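You operate a simulated robot arm through the tools that you are given. There is no shell and no other tool.

You run a simulated robot arm. Do the job below in one go: nothing can be reset, and whatever is moved stays where it is left.

JOB
Fit the blue pad to the drum segment.
Fine: worn pad in the red tray, latch shut over the new one.

It is judged by the outcome, as a careful person would: the job done as asked, and still so three seconds after it is handed in. It fails if anything else is knocked over, pushed out of place, dropped, spilled or broken.

ROBOT AND FRAMES
A 6-joint arm with a fingered hand, fixed in place. Base frame: the origin is on the floor under the middle of its stand, x ahead of it, y to its left, z up; the work surface is at about z = 0.85. Units: m, degrees, N and s.
With the tool pointing down near the work surface it reaches from about 0.3 to 0.92 m from the base axis. Its first joint turns from -166.0 to 166.0 degrees. Payload 5 kg.
The TCP is the grasp point between the finger pads, 0.037 m short of the fingertips. In the tool frame z runs along the fingers and y along their closing line. The gripper opens to 0.124 m; its body begins 0.043 m behind the TCP. The gripper is a hand of 3 fingers: y runs from the thumb to the fingers, the wrist lies at [-0.021, -0.125, -0.215] in the tool frame, and closing takes about 1.5 s.
Orientation is that of the tool frame in the base frame, as a unit quaternion [w, x, y, z]. With the fingers straight down and the wrist toward the robot, the tool's x, y and z point along [0, 1, 0], [1, 0, 0] and [0, 0, -1] of the base frame.

CONTROLS
- The arm moves only by the tool play_rows. Its argument "series" is one flat list of numbers, 7 for each row, row after row: the shift along the tool's x, y, z in units of 250 mm (1.0 is 250 mm), then the turn, a rotation vector about the tool's x, y, z in units of 45 degrees (1.0 is 45 degrees), then the gripper command, from -1 (shut) to 1 (fully open), values between in proportion. In form: [dx, dy, dz, ax, ay, az, grip, dx, dy, dz, ax, ay, az, grip, ...]. A call has 1 to 20 rows; each row is the pose to reach, as a shift and turn from the pose commanded when the call began, along the tool's axes at that moment. A call with a number of a shift or a turn outside -1 to 1 is refused whole. A row lasts 0.2 s, in which the tool goes at most 0.05 m and 8.6 degrees; a call with a longer step from one row to the next is refused whole, and so is a gripper value outside its range. A pose out of reach is approached as far as the arm can. The call stops where the force on the tool passes 40 N (or 10 N more than at its start, if that is more) or the arm is blocked; 0.2 s more then pass. The fingers move at their own pace (about 0.072 m/s each) and stop on an object; they squeeze with about 30 N. The grip force told is the motor's: it shows also when the fingers shut on nothing. Time passes only in rows, and 0.2 s behind the last, so rows that repeat a pose let the fingers close. The reply holds the time, the measured pose of the TCP, the force on the tool along the base axes, the opening and the grip force, in the units named above and with some noise, with the torque about the TCP (base axes, N m) and any sound that the robot's microphone picked up, and new pictures: "pictures" is both (left out), scene, wrist or none.
- Cameras (640 x 400 px; columns grow to the right, rows downward): "scene" is fixed at [0.049, -0.6502, 1.6279]; the picture's right is [0.63, -0.78, 0.00], its down [-0.50, -0.41, -0.76] and it looks along [0.59, 0.48, -0.65] (base axes); focal length 339 px, centre (320, 200). "wrist" rides on the gripper at [0.072, -0.104, -0.154] in the tool frame; the picture's right is [-0.83, 0.26, -0.49], its down [-0.51, -0.72, 0.47] and it looks along [-0.23, 0.64, 0.73] (tool axes); focal length 243 px, centre (320, 200). There is no depth. A picture from a camera that has moved, and an enlarged one, comes with that camera's place and axes in the base frame and with its lens.
- preshape(shape): the hand has 3 fingers and takes this shape, open, in about a second: jaw (thumb against the fingers, like two jaws); tri (thumb and two fingers); tip (a fingertip pinch); poke (one finger out to press); point (the index stretched); flat (the hand flat); cup (the hand cupped); fist (a fist). The gripper value then closes the fingers along that shape, each until it touches; the sizes above hold for jaw. It gives what a move gives, with no picture.
- enlarge(camera, box): a new picture of the part [left, top, right, bottom] of that camera's present view, enlarged. No time passes.
- job_done(): hands the job in; it is judged then, once.

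Places have to be worked out from the pictures, the camera data and where the tool is seen. Open the gripper and draw the arm clear of the work before you hand the job in, unless the task says otherwise.

The tools are called after "Request:" by a JSON object that holds its "api" and its "payload". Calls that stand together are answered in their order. play_rows: Moves the arm, as the interface text tells. Its arguments: {"type":"object","properties":{"series":{"type":"array","items":{"type":"number"}},"pictures":{"type":"string","enum":["both","scene","wrist","none"]}},"required":["series"]} The other tools are called the same way: preshape (shape) gives the hand a shape; enlarge (camera, box) takes an enlarged picture of a part of a camera's view; job_done () hands the job in.

At the start:

```text
time_s: 0.0
tcp_pos: [0.6758, -0.313, 1.1337]
ee_rot: [0.0, 0.707, 0.707, 0.0]
wrist_force: [0.2, -0.5, -0.1]
moment: [0.0, 0.01, -0.02]
grip_width: 0.1239
gripper_force: 0.1
shape: jaw
```

scene: 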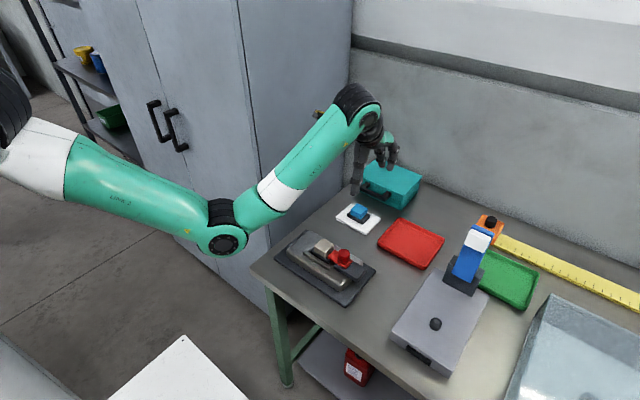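
wrist: 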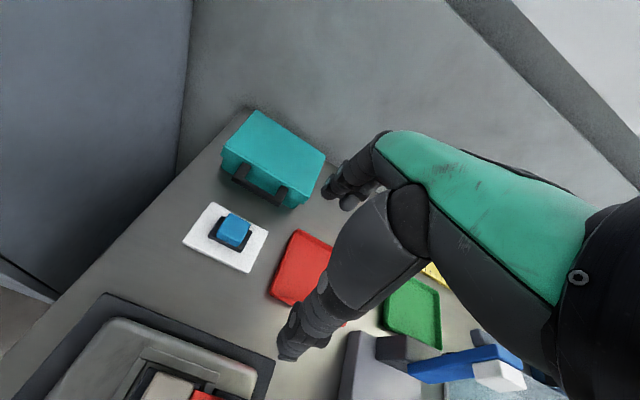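

The pictures show the drum segment fixture (grey with a red latch) on a dark mat, the blue pad on a white card, and the red tray. I'll enlarge these areas to see details before moving.

Request:
{"api": "enlarge", "payload": {"camera": "scene", "box": [260, 190, 420, 310]}}

Request:
{"api": "enlarge", "payload": {"camera": "wrist", "box": [0, 180, 352, 400]}}

Request:
{"api": "enlarge", "payload": {"camera": "scene", "box": [380, 200, 580, 380]}}

```text
3.33 times, centred on (340, 250) of scene
camera zoom: at [0.049, -0.6502, 1.6279], right [0.63, -0.78, 0.0], down [-0.5, -0.41, -0.76], along [0.59, 0.48, -0.65], focal length 1130 px, centre (253, 33)
```

zoom: 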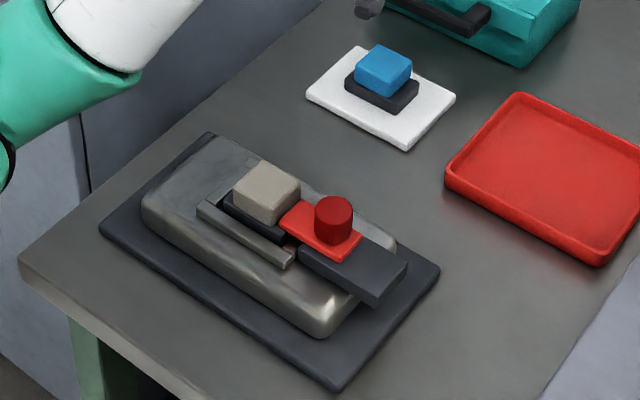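

```text
1.82 times, centred on (176, 290) of wrist
camera zoom: at [0.572, -0.2406, 1.2879], right [0.26, -0.83, 0.49], down [-0.72, -0.51, -0.47], along [0.64, -0.23, -0.73], focal length 441 px, centre (582, 36)
```

zoom: 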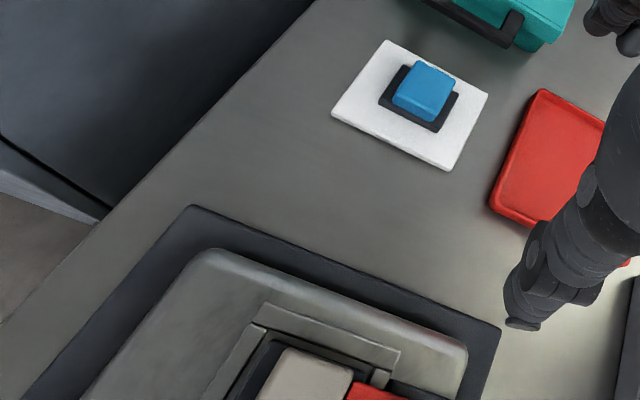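

```text
2.22 times, centred on (480, 290) of scene
camera zoom: at [0.049, -0.6502, 1.6279], right [0.63, -0.78, 0.0], down [-0.5, -0.41, -0.76], along [0.59, 0.48, -0.65], focal length 754 px, centre (-36, 0)
```

zoom: 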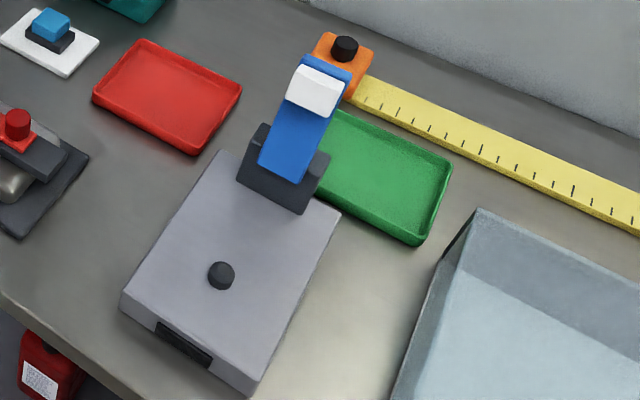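

The fixture seems axis-aligned along y, with the worn pad near (0.54, -0.27), the latch knob near (0.54, -0.33), the blue pad near (0.755, -0.24) and the red tray near (0.76, -0.43). I'll draw the arm back to see the fixture from the wrist camera.

Request:
{"api": "play_rows", "payload": {"series": [0.02, -0.17, 0.03, 0, 0, 0, 1, 0.04, -0.34, 0.06, 0, 0, 0, 1, 0.06, -0.51, 0.09, 0, 0, 0, 1, 0.08, -0.68, 0.12, 0, 0, 0, 1, 0.1, -0.85, 0.15, 0, 0, 0, 1, 0.12, -1.0, 0.18, 0, 0, 0, 1], "pictures": "both"}}

```text
time_s: 1.4
tcp_pos: [0.432, -0.2838, 1.0763]
ee_rot: [0.003, 0.708, 0.706, 0.001]
wrist_force: [-0.2, 0.2, 0.4]
moment: [0.0, 0.01, -0.01]
grip_width: 0.1238
gripper_force: 0.3
shape: jaw
out of reach, approached as far as the arm can: row 5, 6
camera wrist: at [0.3273, -0.2109, 1.2291], right [0.26, -0.83, 0.5], down [-0.72, -0.51, -0.47], along [0.64, -0.23, -0.73], focal length 243 px, centre (320, 200)
```

scene: 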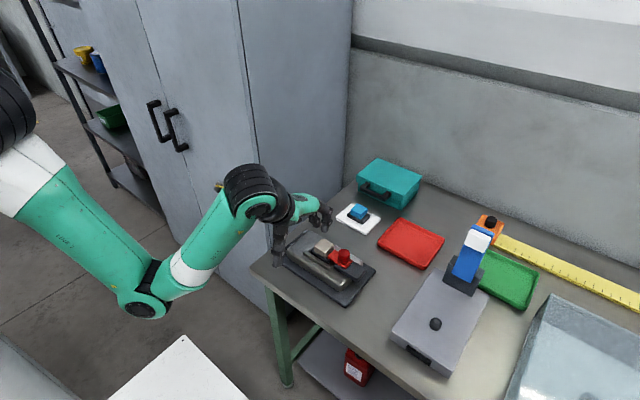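
wrist: 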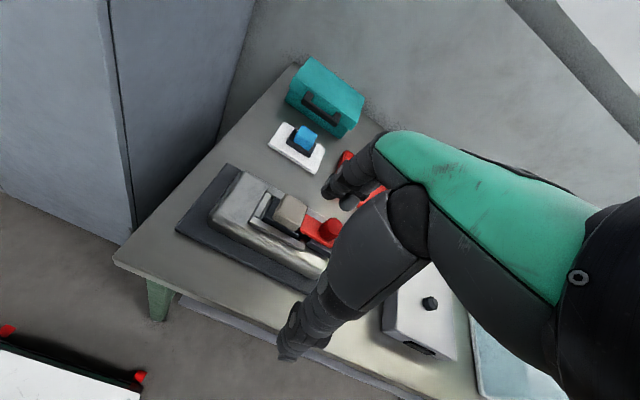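

The arm reached its inner limit near x = 0.43. I'll enlarge the fixture from both cameras.

Request:
{"api": "enlarge", "payload": {"camera": "wrist", "box": [170, 150, 362, 270]}}

Request:
{"api": "enlarge", "payload": {"camera": "scene", "box": [268, 220, 384, 310]}}

```text
3.33 times, centred on (266, 210) of wrist
camera zoom: at [0.3273, -0.2109, 1.2291], right [0.26, -0.83, 0.5], down [-0.72, -0.51, -0.47], along [0.64, -0.23, -0.73], focal length 809 px, centre (500, 167)
```

zoom: 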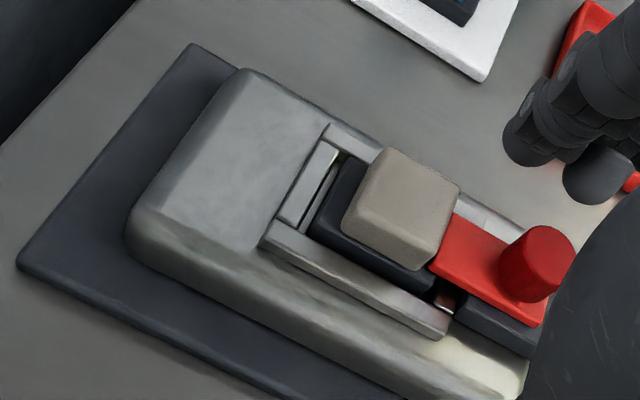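

```text
4.44 times, centred on (326, 265) of scene
camera zoom: at [0.049, -0.6502, 1.6279], right [0.63, -0.78, 0.0], down [-0.5, -0.41, -0.76], along [0.59, 0.48, -0.65], focal length 1507 px, centre (293, -89)
```

zoom: 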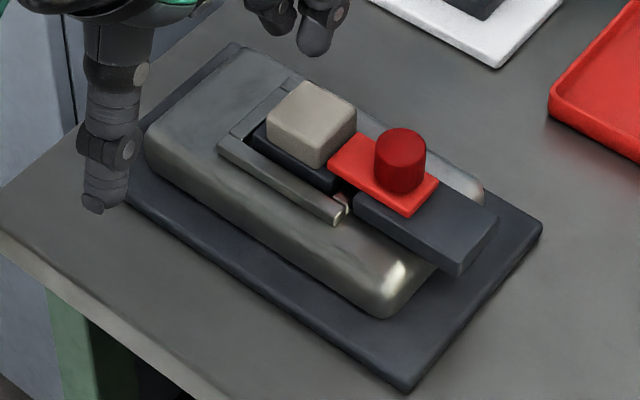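

Request:
{"api": "enlarge", "payload": {"camera": "scene", "box": [220, 160, 348, 240]}}

Request:
{"api": "enlarge", "payload": {"camera": "wrist", "box": [240, 170, 352, 250]}}

Request:
{"api": "enlarge", "payload": {"camera": "wrist", "box": [260, 100, 484, 240]}}

```text
5.00 times, centred on (284, 200) of scene
camera zoom: at [0.049, -0.6502, 1.6279], right [0.63, -0.78, 0.0], down [-0.5, -0.41, -0.76], along [0.59, 0.48, -0.65], focal length 1696 px, centre (500, 200)
```

zoom: 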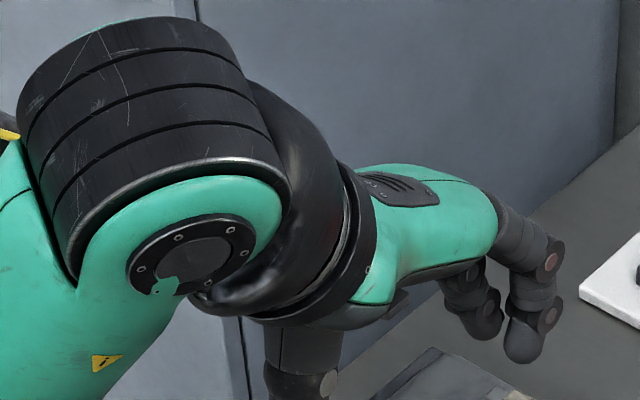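

```text
5.00 times, centred on (296, 210) of wrist
camera zoom: at [0.3273, -0.2109, 1.2291], right [0.26, -0.83, 0.5], down [-0.72, -0.51, -0.47], along [0.64, -0.23, -0.73], focal length 1213 px, centre (440, 150)
```

zoom: 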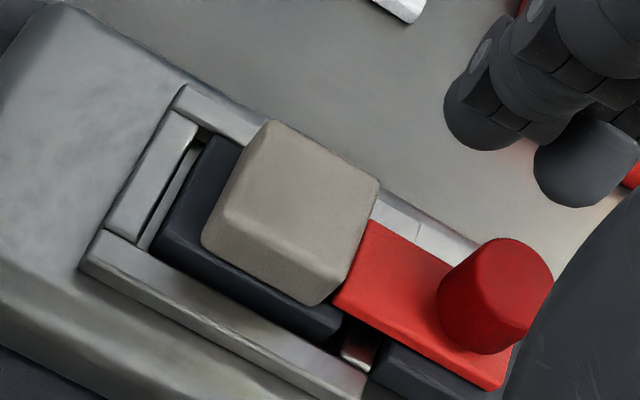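

```text
2.86 times, centred on (372, 170) of wrist
camera zoom: at [0.3273, -0.2109, 1.2291], right [0.26, -0.83, 0.5], down [-0.72, -0.51, -0.47], along [0.64, -0.23, -0.73], focal length 693 px, centre (171, 286)
```

zoom: 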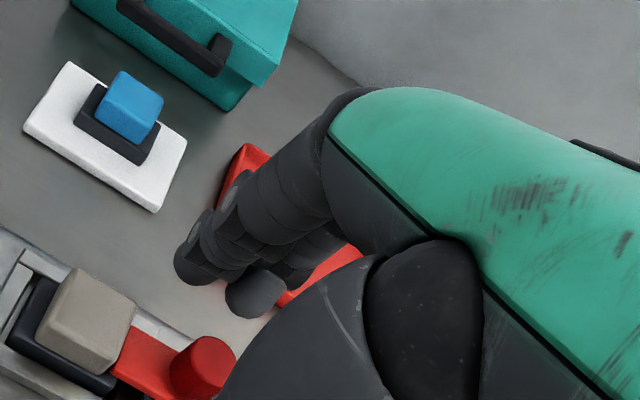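

The latch looks like a red sliding plate with a knob (about 30 mm across, top near z = 0.95) at about (0.540, -0.332). It overlaps the worn pad's backing plate, and a guide bar runs toward -y. I'll move above the knob and part-close the fingers to see how they look there.

Request:
{"api": "play_rows", "payload": {"series": [-0.05, 0.115, 0.0, 0, 0, 0, 1, -0.1, 0.23, 0.0, 0, 0, 0, 0.6, -0.15, 0.345, 0.05, 0, 0, 0, 0.2, -0.196, 0.457, 0.1, 0, 0, 0, 0, -0.196, 0.457, 0.155, 0, 0, 0, 0, -0.196, 0.457, 0.155, 0, 0, 0, 0], "pictures": "both"}}

```text
time_s: 2.8
tcp_pos: [0.5466, -0.3326, 1.0364]
ee_rot: [0.001, 0.707, 0.707, 0.0]
wrist_force: [-0.5, 0.6, -0.3]
moment: [0.0, 0.02, -0.03]
grip_width: 0.0623
gripper_force: 0.0
shape: jaw
camera wrist: at [0.443, -0.2603, 1.1906], right [0.26, -0.83, 0.49], down [-0.72, -0.51, -0.47], along [0.64, -0.23, -0.73], focal length 243 px, centre (320, 200)
```

scene: 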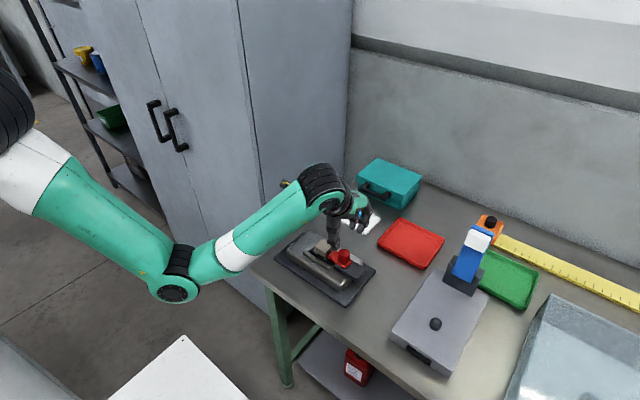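
wrist: 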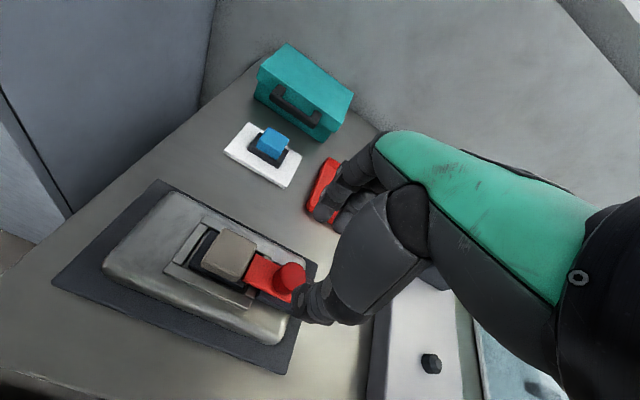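

The shift was taken from the measured pose, so the TCP is at (0.547, -0.333, 1.036). I'll zoom in to see the fingers against the knob.

Request:
{"api": "enlarge", "payload": {"camera": "wrist", "box": [150, 150, 390, 350]}}

Request:
{"api": "enlarge", "payload": {"camera": "scene", "box": [280, 170, 400, 290]}}

```text
2.00 times, centred on (270, 250) of wrist
camera zoom: at [0.443, -0.2603, 1.1906], right [0.26, -0.83, 0.49], down [-0.72, -0.51, -0.47], along [0.64, -0.23, -0.73], focal length 485 px, centre (420, 100)
```

zoom: 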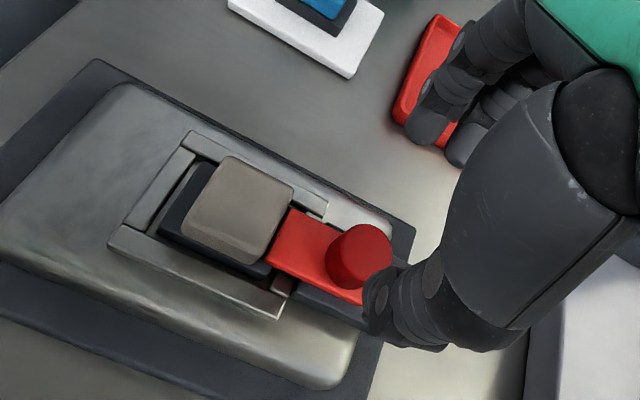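

```text
3.33 times, centred on (340, 230) of scene
camera zoom: at [0.049, -0.6502, 1.6279], right [0.63, -0.78, 0.0], down [-0.5, -0.41, -0.76], along [0.59, 0.48, -0.65], focal length 1130 px, centre (253, 100)
```

zoom: 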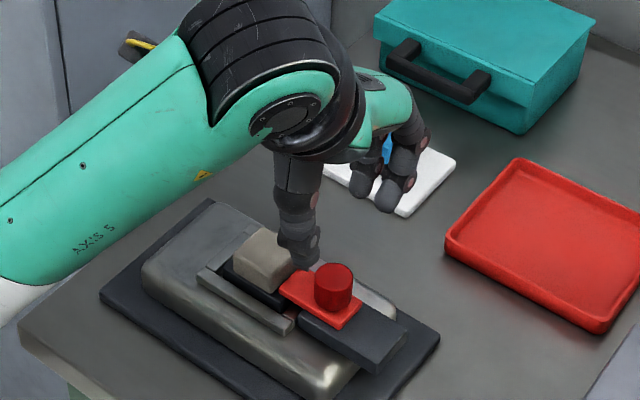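

The fingertips straddle the knob line as expected. I'll descend slowly to about z = 0.972 around the knob and check before closing.

Request:
{"api": "play_rows", "payload": {"series": [0, -0.026, 0.08, 0, 0, 0, 0, 0, -0.026, 0.16, 0, 0, 0, 0, 0, -0.026, 0.22, 0, 0, 0, 0, 0, -0.026, 0.256, 0, 0, 0, 0, 0, -0.026, 0.256, 0, 0, 0, 0], "pictures": "both"}}

Request:
{"api": "enlarge", "payload": {"camera": "wrist", "box": [200, 150, 440, 300]}}

Request:
{"api": "enlarge", "payload": {"camera": "scene", "box": [280, 190, 400, 290]}}

```text
time_s: 4.0
tcp_pos: [0.5392, -0.3344, 0.974]
ee_rot: [0.0, 0.707, 0.707, 0.0]
wrist_force: [-1.3, 0.3, 0.7]
moment: [0.0, -0.02, -0.01]
grip_width: 0.0624
gripper_force: 0.0
shape: jaw
camera wrist: at [0.436, -0.2605, 1.1269], right [0.26, -0.83, 0.49], down [-0.72, -0.51, -0.47], along [0.64, -0.23, -0.73], focal length 243 px, centre (320, 200)
```

scene: 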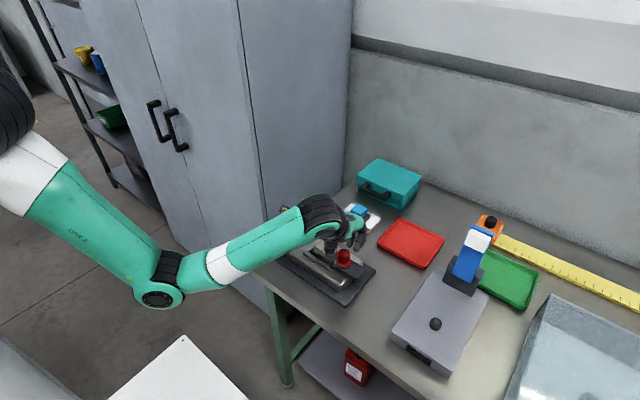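
wrist: 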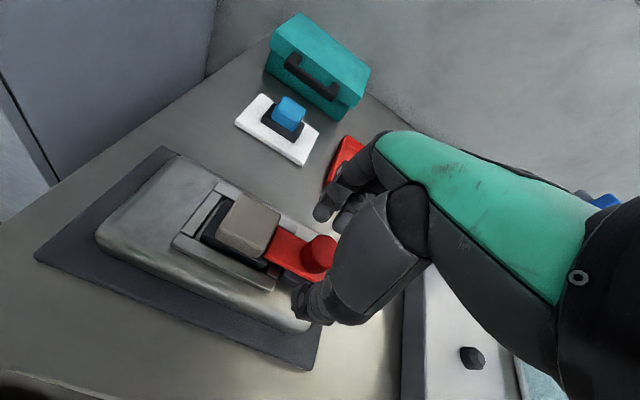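

```text
2.67 times, centred on (320, 225) of wrist
camera zoom: at [0.436, -0.2605, 1.1269], right [0.26, -0.83, 0.49], down [-0.72, -0.51, -0.47], along [0.64, -0.23, -0.73], focal length 647 px, centre (320, 133)
```

zoom: 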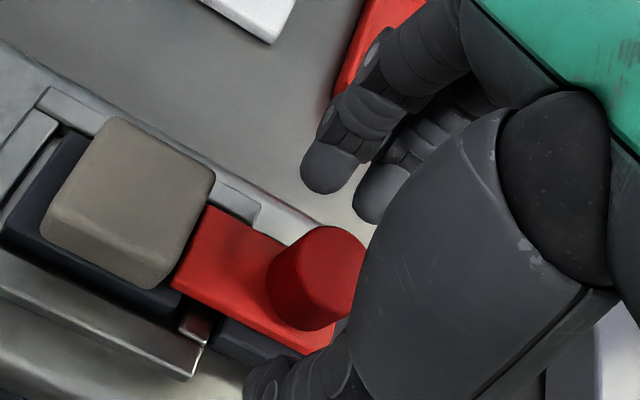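

```text
4.00 times, centred on (340, 240) of scene
camera zoom: at [0.049, -0.6502, 1.6279], right [0.63, -0.78, 0.0], down [-0.5, -0.41, -0.76], along [0.59, 0.48, -0.65], focal length 1356 px, centre (240, 40)
```

zoom: 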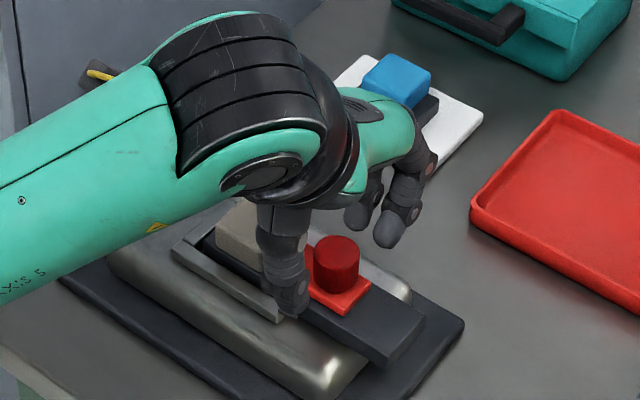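

The thumb and fingers straddle the knob cleanly with no contact force. I'll close on the knob.

Request:
{"api": "play_rows", "payload": {"series": [0, 0, 0, 0, 0, 0, -0.4, 0, 0, 0, 0, 0, 0, -1, 0, 0, 0, 0, 0, 0, -1, 0, 0, 0, 0, 0, 0, -1, 0, 0, 0, 0, 0, 0, -1], "pictures": "both"}}

Request:
{"api": "enlarge", "payload": {"camera": "wrist", "box": [200, 150, 440, 300]}}

Request:
{"api": "enlarge", "payload": {"camera": "scene", "box": [280, 190, 400, 290]}}

```text
time_s: 5.2
tcp_pos: [0.5394, -0.3322, 0.9735]
ee_rot: [0.0, 0.708, 0.707, 0.0]
wrist_force: [-1.4, 0.8, -2.8]
moment: [0.01, 0.04, 0.02]
grip_width: 0.0205
gripper_force: 30.1
shape: jaw
camera wrist: at [0.436, -0.2604, 1.1268], right [0.26, -0.83, 0.49], down [-0.72, -0.51, -0.47], along [0.64, -0.23, -0.73], focal length 243 px, centre (320, 200)
```

scene: 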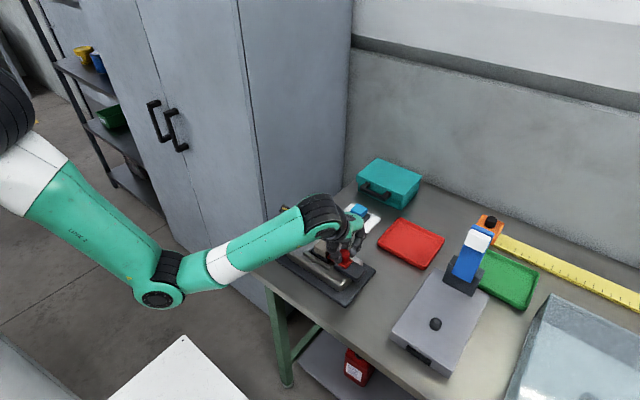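
wrist: 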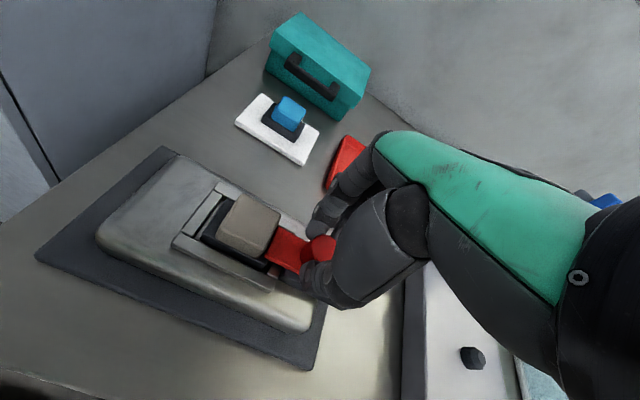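

```text
2.67 times, centred on (320, 225) of wrist
camera zoom: at [0.436, -0.2604, 1.1268], right [0.26, -0.83, 0.49], down [-0.72, -0.51, -0.47], along [0.64, -0.23, -0.73], focal length 647 px, centre (320, 133)
```

zoom: 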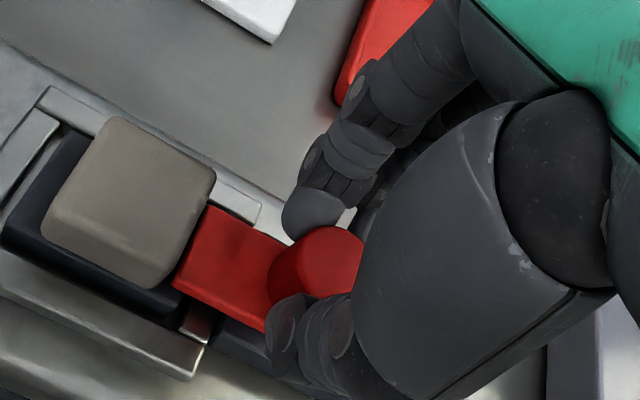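

```text
4.00 times, centred on (340, 240) of scene
camera zoom: at [0.049, -0.6502, 1.6279], right [0.63, -0.78, 0.0], down [-0.5, -0.41, -0.76], along [0.59, 0.48, -0.65], focal length 1356 px, centre (240, 40)
```

zoom: 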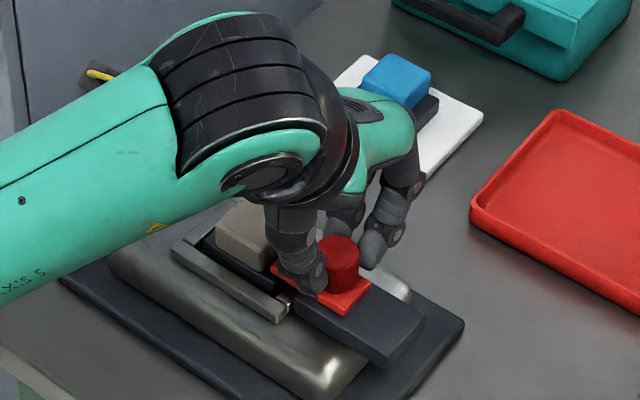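

The grip is on the knob at 30 N. I'll pull the latch gently toward -y, 20 mm first, watching the force.

Request:
{"api": "play_rows", "payload": {"series": [-0.016, 0, 0, 0, 0, 0, -1, -0.032, 0, 0, 0, 0, 0, -1, -0.048, 0, 0, 0, 0, 0, -1, -0.064, 0, 0, 0, 0, 0, -1, -0.08, 0, 0, 0, 0, 0, -1], "pictures": "both"}}

Request:
{"api": "enlarge", "payload": {"camera": "wrist", "box": [200, 150, 440, 300]}}

Request:
{"api": "enlarge", "payload": {"camera": "scene", "box": [280, 190, 400, 290]}}

```text
time_s: 6.4
tcp_pos: [0.5405, -0.3523, 0.9728]
ee_rot: [0.0, 0.706, 0.708, 0.0]
wrist_force: [-1.7, 0.0, -2.4]
moment: [0.0, 0.03, -0.01]
grip_width: 0.0205
gripper_force: 29.4
shape: jaw
camera wrist: at [0.4359, -0.2802, 1.1267], right [0.26, -0.83, 0.49], down [-0.72, -0.51, -0.47], along [0.64, -0.23, -0.73], focal length 243 px, centre (320, 200)
```

scene: 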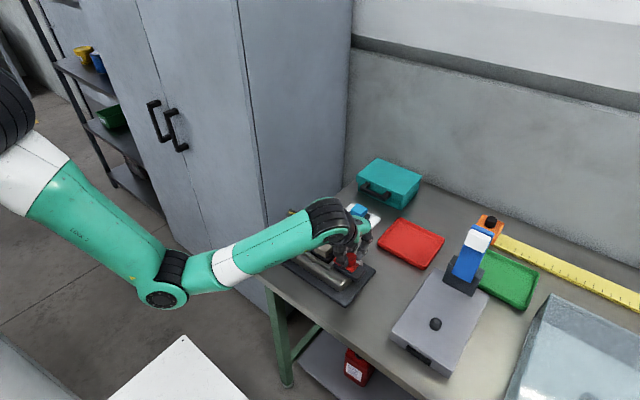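
wrist: 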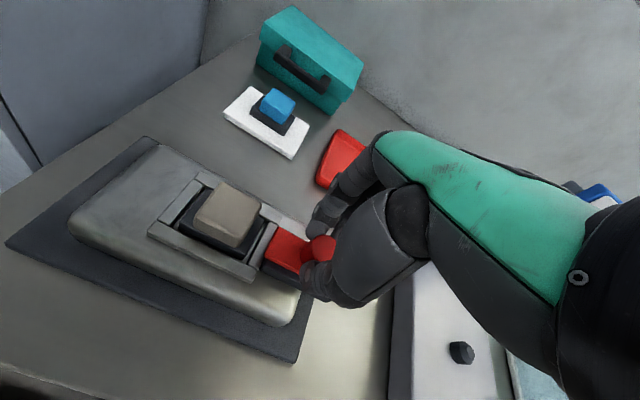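

```text
2.67 times, centred on (320, 225) of wrist
camera zoom: at [0.4359, -0.2802, 1.1267], right [0.26, -0.83, 0.49], down [-0.72, -0.51, -0.47], along [0.64, -0.23, -0.73], focal length 647 px, centre (320, 133)
```

zoom: 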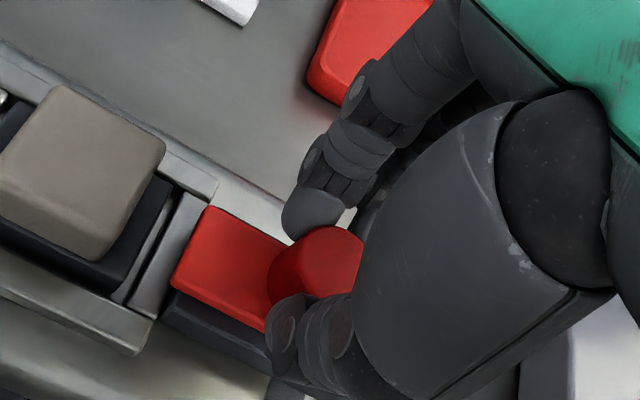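

```text
4.00 times, centred on (340, 240) of scene
camera zoom: at [0.049, -0.6502, 1.6279], right [0.63, -0.78, 0.0], down [-0.5, -0.41, -0.76], along [0.59, 0.48, -0.65], focal length 1356 px, centre (240, 40)
```

zoom: 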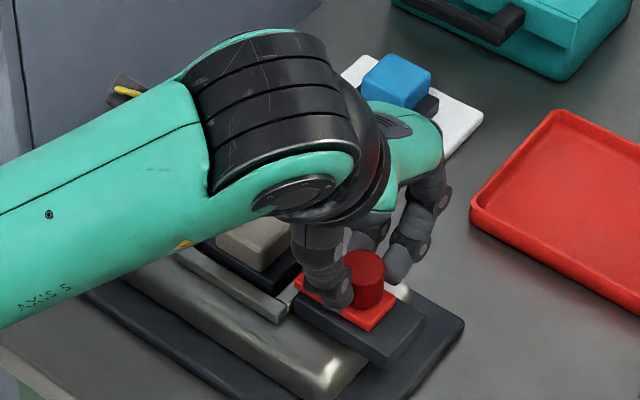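

The latch slid freely 20 mm and its edge is just clear of the pocket. I'll slide it another 10 mm for margin, watching for a stop.

Request:
{"api": "play_rows", "payload": {"series": [-0.01, 0, 0, 0, 0, 0, -1, -0.02, 0, 0, 0, 0, 0, -1, -0.03, 0, 0, 0, 0, 0, -1, -0.04, 0, 0, 0, 0, 0, -1], "pictures": "both"}}

Request:
{"api": "enlarge", "payload": {"camera": "wrist", "box": [160, 150, 400, 300]}}

Request:
{"api": "enlarge", "payload": {"camera": "scene", "box": [280, 190, 400, 290]}}

```text
time_s: 7.4
tcp_pos: [0.539, -0.3626, 0.9729]
ee_rot: [-0.001, 0.707, 0.707, 0.0]
wrist_force: [-0.4, 0.6, -5.5]
moment: [0.01, 0.0, -0.02]
grip_width: 0.0205
gripper_force: 29.7
shape: jaw
camera wrist: at [0.436, -0.2904, 1.1269], right [0.26, -0.83, 0.49], down [-0.72, -0.51, -0.47], along [0.64, -0.23, -0.73], focal length 243 px, centre (320, 200)
```

scene: 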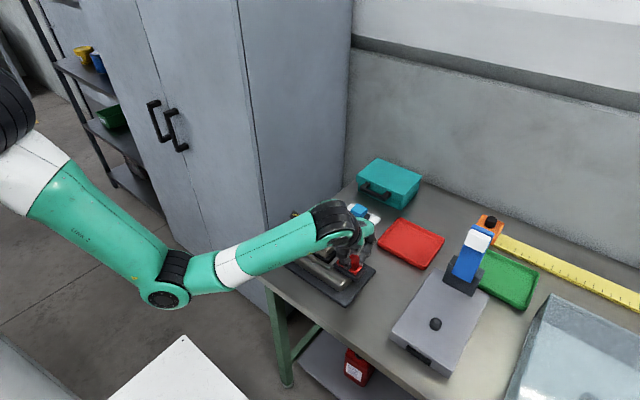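
wrist: 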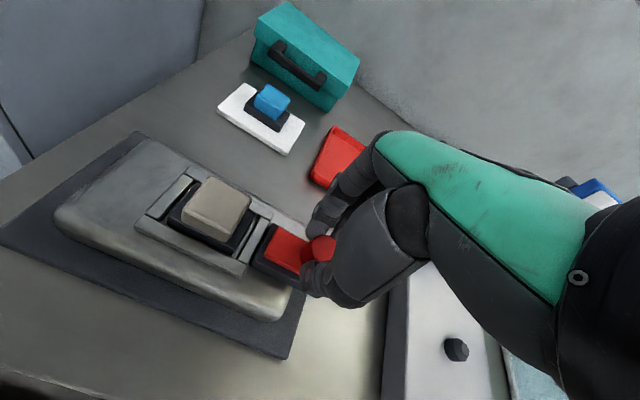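

```text
2.67 times, centred on (280, 225) of wrist
camera zoom: at [0.436, -0.2904, 1.1269], right [0.26, -0.83, 0.49], down [-0.72, -0.51, -0.47], along [0.64, -0.23, -0.73], focal length 647 px, centre (427, 133)
```

zoom: 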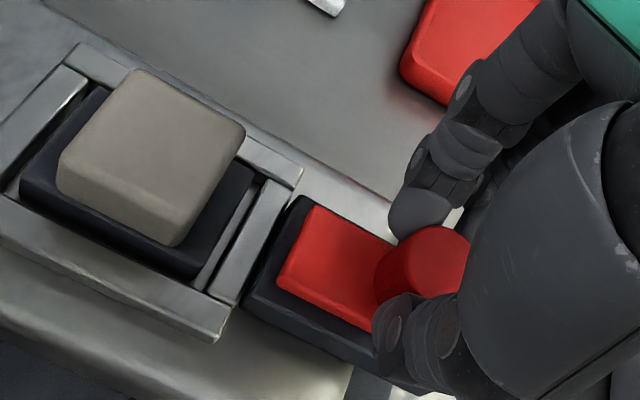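

```text
4.00 times, centred on (340, 240) of scene
camera zoom: at [0.049, -0.6502, 1.6279], right [0.63, -0.78, 0.0], down [-0.5, -0.41, -0.76], along [0.59, 0.48, -0.65], focal length 1356 px, centre (240, 40)
```

zoom: 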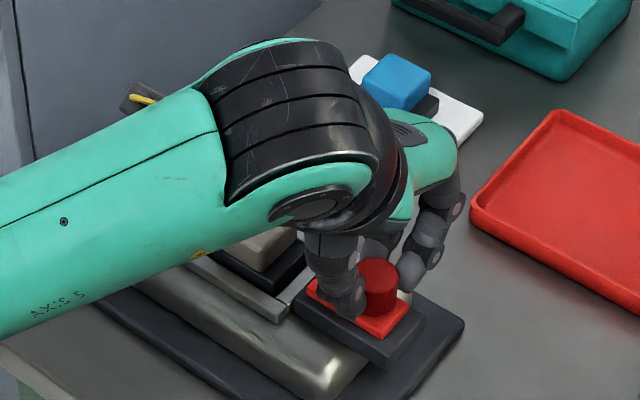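

The latch is 30 mm back and well clear of the pocket. I'll release the knob and lift, and check that it stays.

Request:
{"api": "play_rows", "payload": {"series": [0, 0, 0, 0, 0, 0, -0.3, 0, 0, 0, 0, 0, 0, 0, 0, 0, 0, 0, 0, 0, 0, 0, 0, -0.12, 0, 0, 0, 0, 0, 0, -0.28, 0, 0, 0, 0, 0.06, 0, -0.4, 0, 0, 0, 0], "pictures": "both"}}

Request:
{"api": "enlarge", "payload": {"camera": "wrist", "box": [160, 150, 352, 270]}}

Request:
{"api": "enlarge", "payload": {"camera": "scene", "box": [280, 190, 400, 290]}}

```text
time_s: 8.8
tcp_pos: [0.5396, -0.3464, 1.0729]
ee_rot: [0.0, 0.707, 0.707, 0.0]
wrist_force: [0.3, -0.3, 0.6]
moment: [0.01, -0.03, -0.01]
grip_width: 0.0616
gripper_force: 0.0
shape: jaw
camera wrist: at [0.4356, -0.2743, 1.2269], right [0.26, -0.83, 0.49], down [-0.72, -0.51, -0.47], along [0.64, -0.23, -0.73], focal length 243 px, centre (320, 200)
```

scene: 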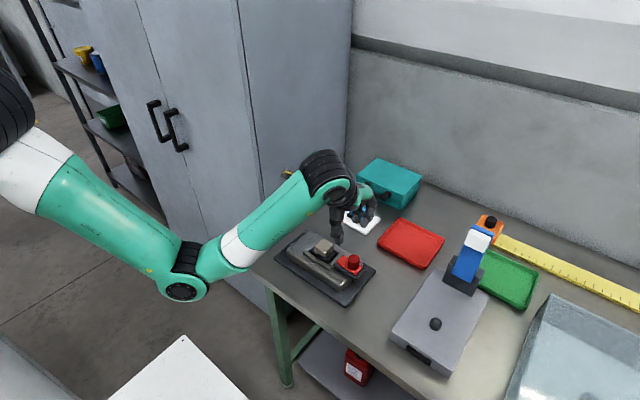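
wrist: 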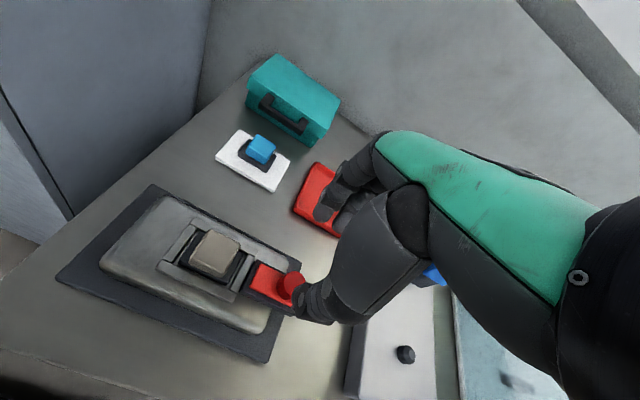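

```text
3.33 times, centred on (256, 210) of wrist
camera zoom: at [0.4356, -0.2743, 1.2269], right [0.26, -0.83, 0.49], down [-0.72, -0.51, -0.47], along [0.64, -0.23, -0.73], focal length 809 px, centre (533, 167)
```

zoom: 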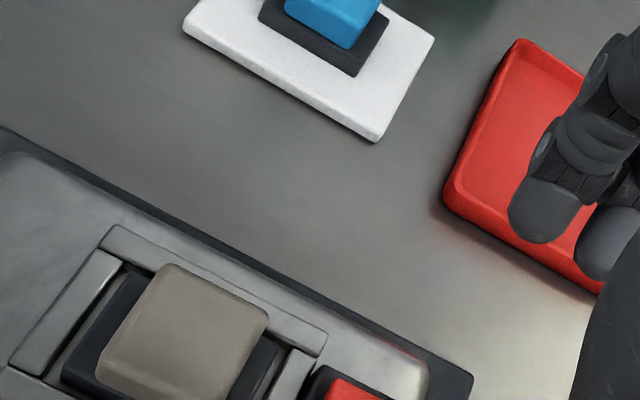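

```text
4.00 times, centred on (340, 240) of scene
camera zoom: at [0.049, -0.6502, 1.6279], right [0.63, -0.78, 0.0], down [-0.5, -0.41, -0.76], along [0.59, 0.48, -0.65], focal length 1356 px, centre (240, 40)
```

zoom: 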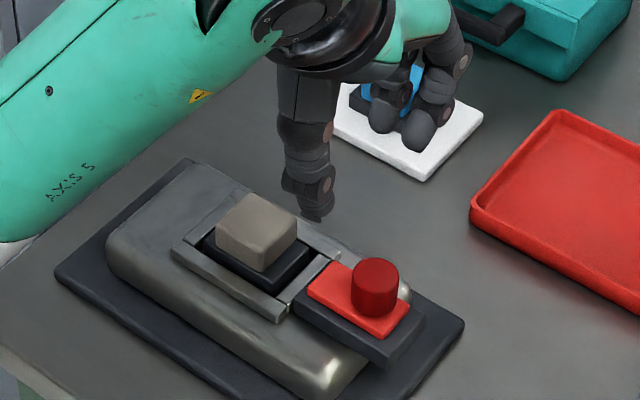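

The latch stays open. I'll zoom tightly on the worn pad to locate it precisely.

Request:
{"api": "enlarge", "payload": {"camera": "scene", "box": [312, 230, 376, 280]}}

Request:
{"api": "enlarge", "payload": {"camera": "wrist", "box": [150, 215, 278, 300]}}

```text
8.00 times, centred on (344, 255) of scene
camera zoom: at [0.049, -0.6502, 1.6279], right [0.63, -0.78, 0.0], down [-0.5, -0.41, -0.76], along [0.59, 0.48, -0.65], focal length 2713 px, centre (128, -240)
```

zoom: 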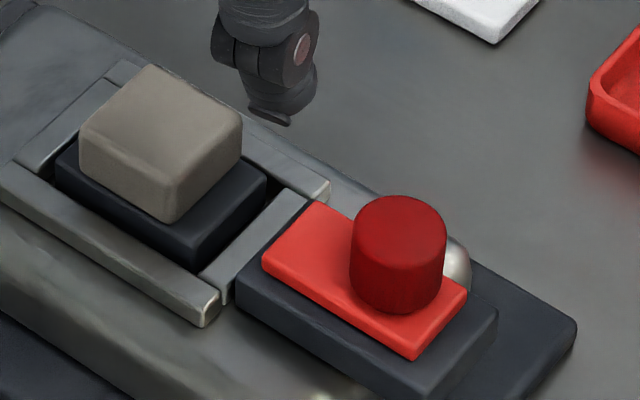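

```text
4.71 times, centred on (214, 258) of wrist
camera zoom: at [0.4356, -0.2743, 1.2269], right [0.26, -0.83, 0.49], down [-0.72, -0.51, -0.47], along [0.64, -0.23, -0.73], focal length 1142 px, centre (819, -71)
```

zoom: 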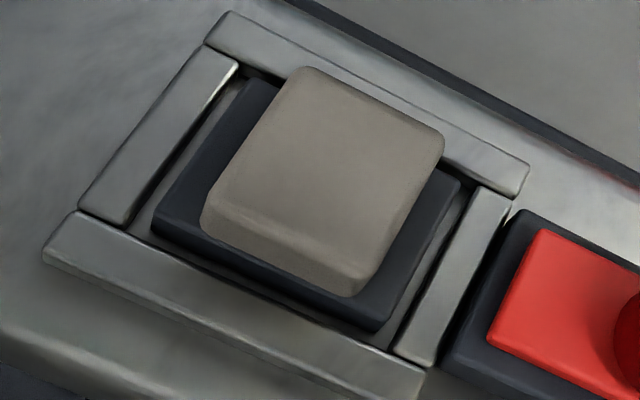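

The pad's block is about 37 mm square centred near (0.541, -0.269), top z ≈ 0.937. The pocket centre is near (0.539, -0.270), with a few mm of clearance. I'll move above the pad and descend partway, with fingers straddling in x.

Request:
{"api": "play_rows", "payload": {"series": [0.155, 0.003, 0, 0, 0, 0, 0, 0.31, 0.006, 0, 0, 0, 0, 0, 0.31, 0.006, 0.12, 0, 0, 0, 0, 0.31, 0.006, 0.24, 0, 0, 0, 0, 0.31, 0.006, 0.34, 0, 0, 0, 0, 0.31, 0.006, 0.34, 0, 0, 0, 0], "pictures": "both"}}

Request:
{"api": "enlarge", "payload": {"camera": "wrist", "box": [200, 150, 440, 300]}}

Request:
{"api": "enlarge", "payload": {"camera": "scene", "box": [280, 190, 400, 290]}}

```text
time_s: 10.2
tcp_pos: [0.5405, -0.2689, 0.9879]
ee_rot: [-0.001, 0.707, 0.707, 0.0]
wrist_force: [0.3, -0.4, -0.8]
moment: [0.0, -0.01, 0.0]
grip_width: 0.0614
gripper_force: 0.1
shape: jaw
camera wrist: at [0.4371, -0.1974, 1.1419], right [0.26, -0.83, 0.49], down [-0.72, -0.51, -0.47], along [0.64, -0.23, -0.73], focal length 243 px, centre (320, 200)
```

scene: 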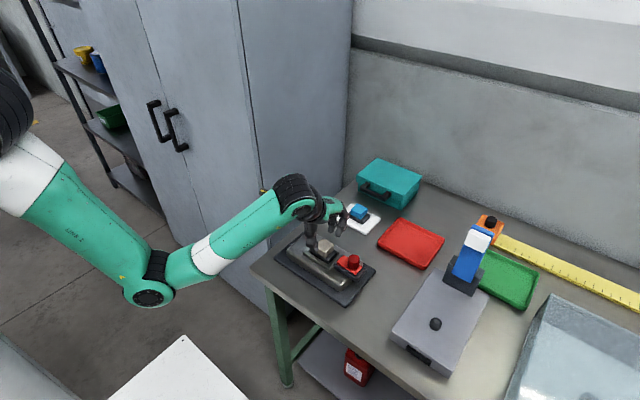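
wrist: 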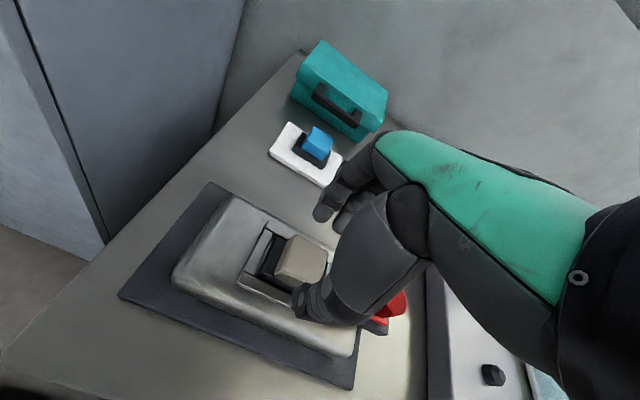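

```text
2.67 times, centred on (320, 225) of wrist
camera zoom: at [0.4371, -0.1974, 1.1419], right [0.26, -0.83, 0.49], down [-0.72, -0.51, -0.47], along [0.64, -0.23, -0.73], focal length 647 px, centre (320, 133)
```

zoom: 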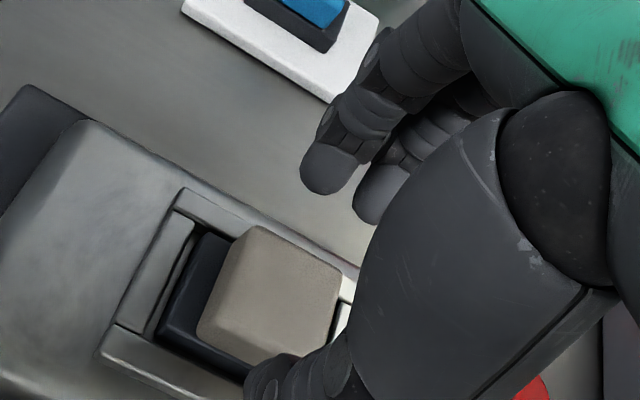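

```text
4.00 times, centred on (340, 240) of scene
camera zoom: at [0.049, -0.6502, 1.6279], right [0.63, -0.78, 0.0], down [-0.5, -0.41, -0.76], along [0.59, 0.48, -0.65], focal length 1356 px, centre (240, 40)
```

zoom: 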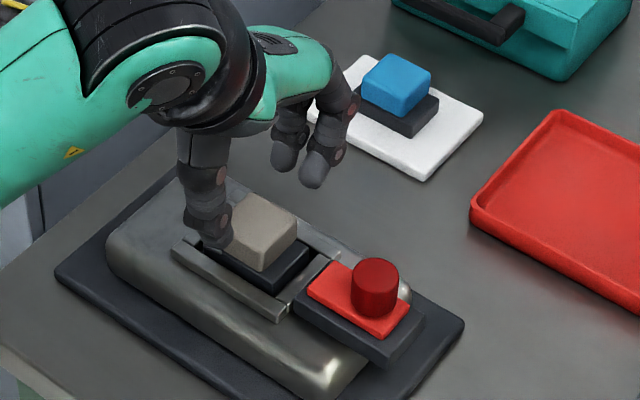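

The fingers straddle the block. I'll descend slowly to about z = 0.960, keeping the tips just above the rails.

Request:
{"api": "play_rows", "payload": {"series": [0, 0, 0.04, 0, 0, 0, 0, 0, 0, 0.07, 0, 0, 0, 0, 0, 0, 0.09, 0, 0, 0, 0, 0, 0, 0.1, 0, 0, 0, 0, 0, 0, 0.11, 0, 0, 0, 0, 0, 0, 0.11, 0, 0, 0, 0], "pictures": "both"}}

Request:
{"api": "enlarge", "payload": {"camera": "wrist", "box": [200, 150, 440, 300]}}

Request:
{"api": "enlarge", "payload": {"camera": "scene", "box": [290, 210, 370, 270]}}

```text
time_s: 11.6
tcp_pos: [0.5414, -0.2704, 0.9605]
ee_rot: [0.001, 0.707, 0.707, 0.0]
wrist_force: [0.6, -0.3, -0.3]
moment: [-0.02, -0.01, 0.0]
grip_width: 0.0614
gripper_force: 0.1
shape: jaw
camera wrist: at [0.4372, -0.1979, 1.1144], right [0.26, -0.83, 0.49], down [-0.72, -0.51, -0.47], along [0.64, -0.23, -0.73], focal length 243 px, centre (320, 200)
```

scene: 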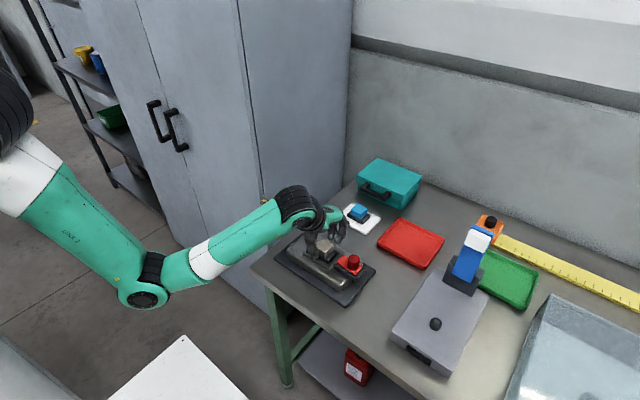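
wrist: 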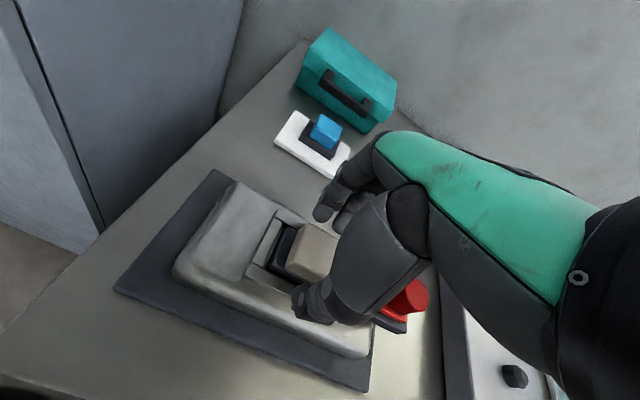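

```text
2.67 times, centred on (320, 225) of wrist
camera zoom: at [0.4372, -0.1979, 1.1144], right [0.26, -0.83, 0.49], down [-0.72, -0.51, -0.47], along [0.64, -0.23, -0.73], focal length 647 px, centre (320, 133)
```

zoom: 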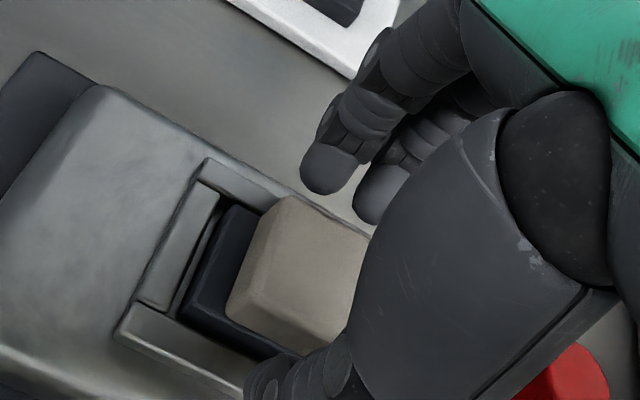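

```text
6.67 times, centred on (330, 240) of scene
camera zoom: at [0.049, -0.6502, 1.6279], right [0.63, -0.78, 0.0], down [-0.5, -0.41, -0.76], along [0.59, 0.48, -0.65], focal length 2261 px, centre (253, -67)
```

zoom: 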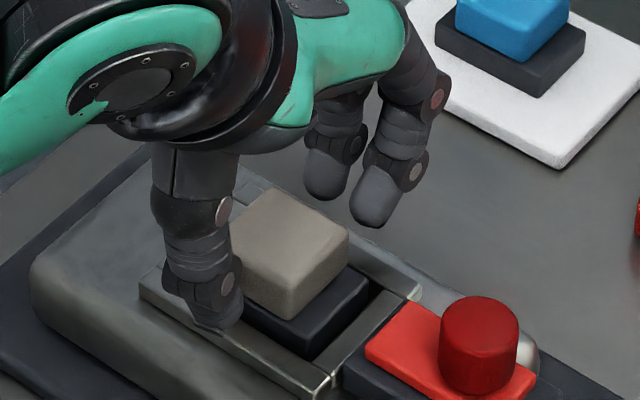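

No contact yet, and the thumb tip is just above the rail. I'll close on the block.

Request:
{"api": "play_rows", "payload": {"series": [0, 0, 0, 0, 0, 0, -0.3, 0, 0, 0, 0, 0, 0, -0.6, 0, 0, 0, 0, 0, 0, -1, 0, 0, 0, 0, 0, 0, -1, 0, 0, 0, 0, 0, 0, -1], "pictures": "both"}}

Request:
{"api": "enlarge", "payload": {"camera": "wrist", "box": [200, 150, 440, 300]}}

Request:
{"api": "enlarge", "payload": {"camera": "scene", "box": [290, 210, 370, 270]}}

```text
time_s: 12.8
tcp_pos: [0.5419, -0.2706, 0.9608]
ee_rot: [0.001, 0.707, 0.707, 0.0]
wrist_force: [0.1, 0.1, 1.2]
moment: [-0.01, -0.01, 0.01]
grip_width: 0.0365
gripper_force: 30.1
shape: jaw
camera wrist: at [0.4372, -0.1979, 1.1145], right [0.26, -0.83, 0.49], down [-0.72, -0.51, -0.47], along [0.64, -0.23, -0.73], focal length 243 px, centre (320, 200)
```

scene: 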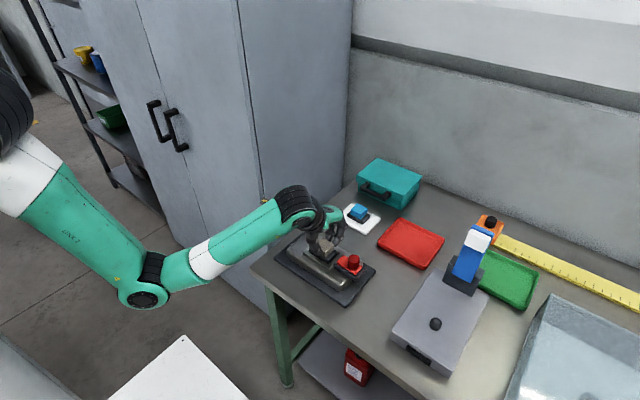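
wrist: 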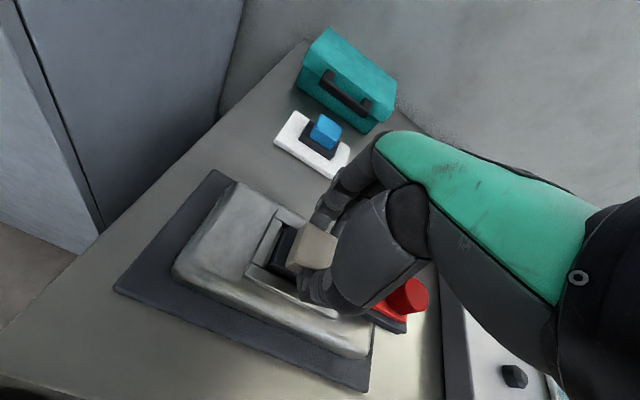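

```text
2.67 times, centred on (320, 225) of wrist
camera zoom: at [0.4372, -0.1979, 1.1145], right [0.26, -0.83, 0.49], down [-0.72, -0.51, -0.47], along [0.64, -0.23, -0.73], focal length 647 px, centre (320, 133)
```

zoom: 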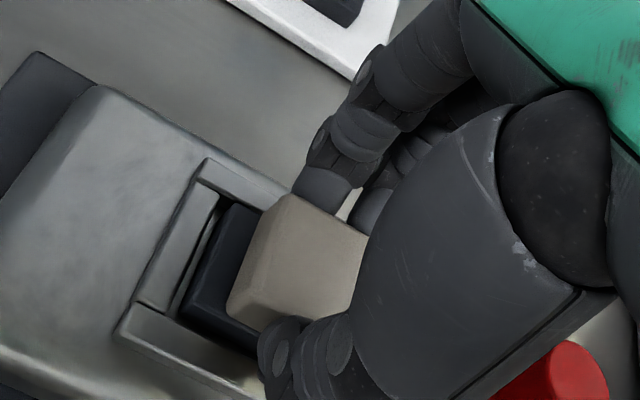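

```text
6.67 times, centred on (330, 240) of scene
camera zoom: at [0.049, -0.6502, 1.6279], right [0.63, -0.78, 0.0], down [-0.5, -0.41, -0.76], along [0.59, 0.48, -0.65], focal length 2261 px, centre (253, -67)
```

zoom: 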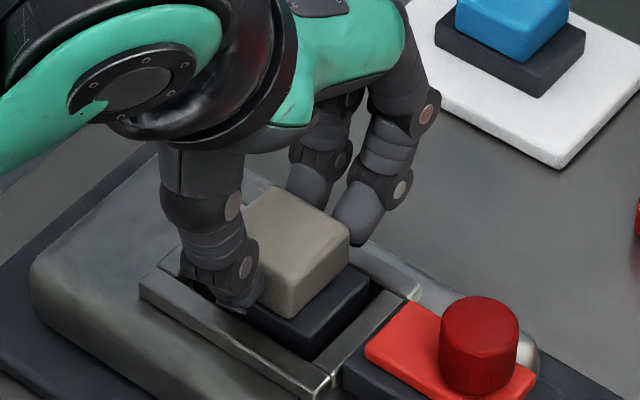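

The block is gripped at 36.5 mm width and 30 N. I'll lift slowly by 60 mm and check that the pad comes along.

Request:
{"api": "play_rows", "payload": {"series": [0, 0, -0.02, 0, 0, 0, -1, 0, 0, -0.05, 0, 0, 0, -1, 0, 0, -0.1, 0, 0, 0, -1, 0, 0, -0.16, 0, 0, 0, -1, 0, 0, -0.22, 0, 0, 0, -1, 0, 0, -0.28, 0, 0, 0, -1], "pictures": "both"}}

Request:
{"api": "enlarge", "payload": {"camera": "scene", "box": [280, 190, 400, 290]}}

Request:
{"api": "enlarge", "payload": {"camera": "wrist", "box": [200, 150, 440, 300]}}

```text
time_s: 14.2
tcp_pos: [0.5407, -0.2696, 1.029]
ee_rot: [0.0, 0.708, 0.707, 0.0]
wrist_force: [0.3, 0.1, -1.4]
moment: [-0.01, 0.01, -0.01]
grip_width: 0.0369
gripper_force: 30.1
shape: jaw
camera wrist: at [0.4376, -0.1977, 1.1839], right [0.26, -0.83, 0.49], down [-0.72, -0.51, -0.47], along [0.64, -0.23, -0.73], focal length 243 px, centre (320, 200)
```

scene: 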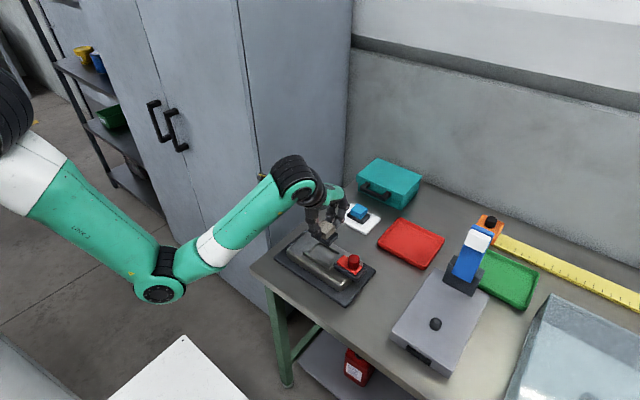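
wrist: 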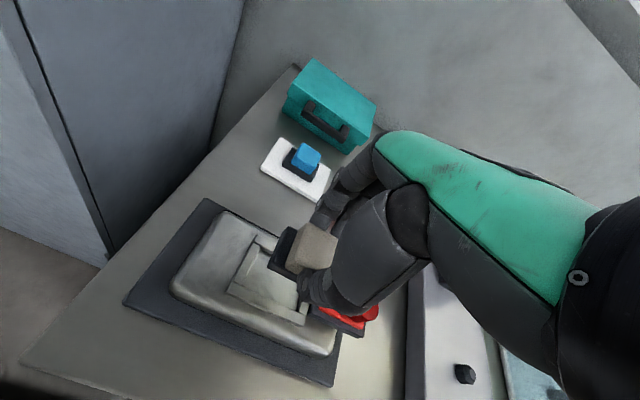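

```text
4.00 times, centred on (340, 240) of scene
camera zoom: at [0.049, -0.6502, 1.6279], right [0.63, -0.78, 0.0], down [-0.5, -0.41, -0.76], along [0.59, 0.48, -0.65], focal length 1356 px, centre (240, 40)
```

zoom: 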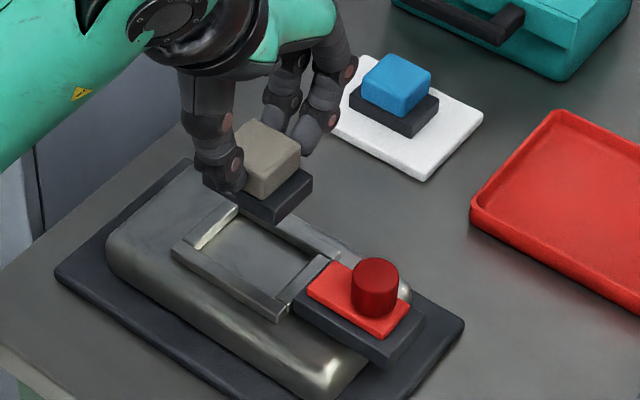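

```text
2.67 times, centred on (320, 225) of wrist
camera zoom: at [0.4376, -0.1977, 1.1839], right [0.26, -0.83, 0.49], down [-0.72, -0.51, -0.47], along [0.64, -0.23, -0.73], focal length 647 px, centre (320, 133)
```

zoom: 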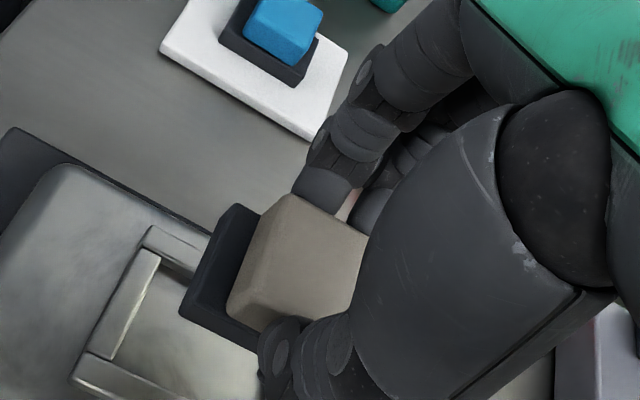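

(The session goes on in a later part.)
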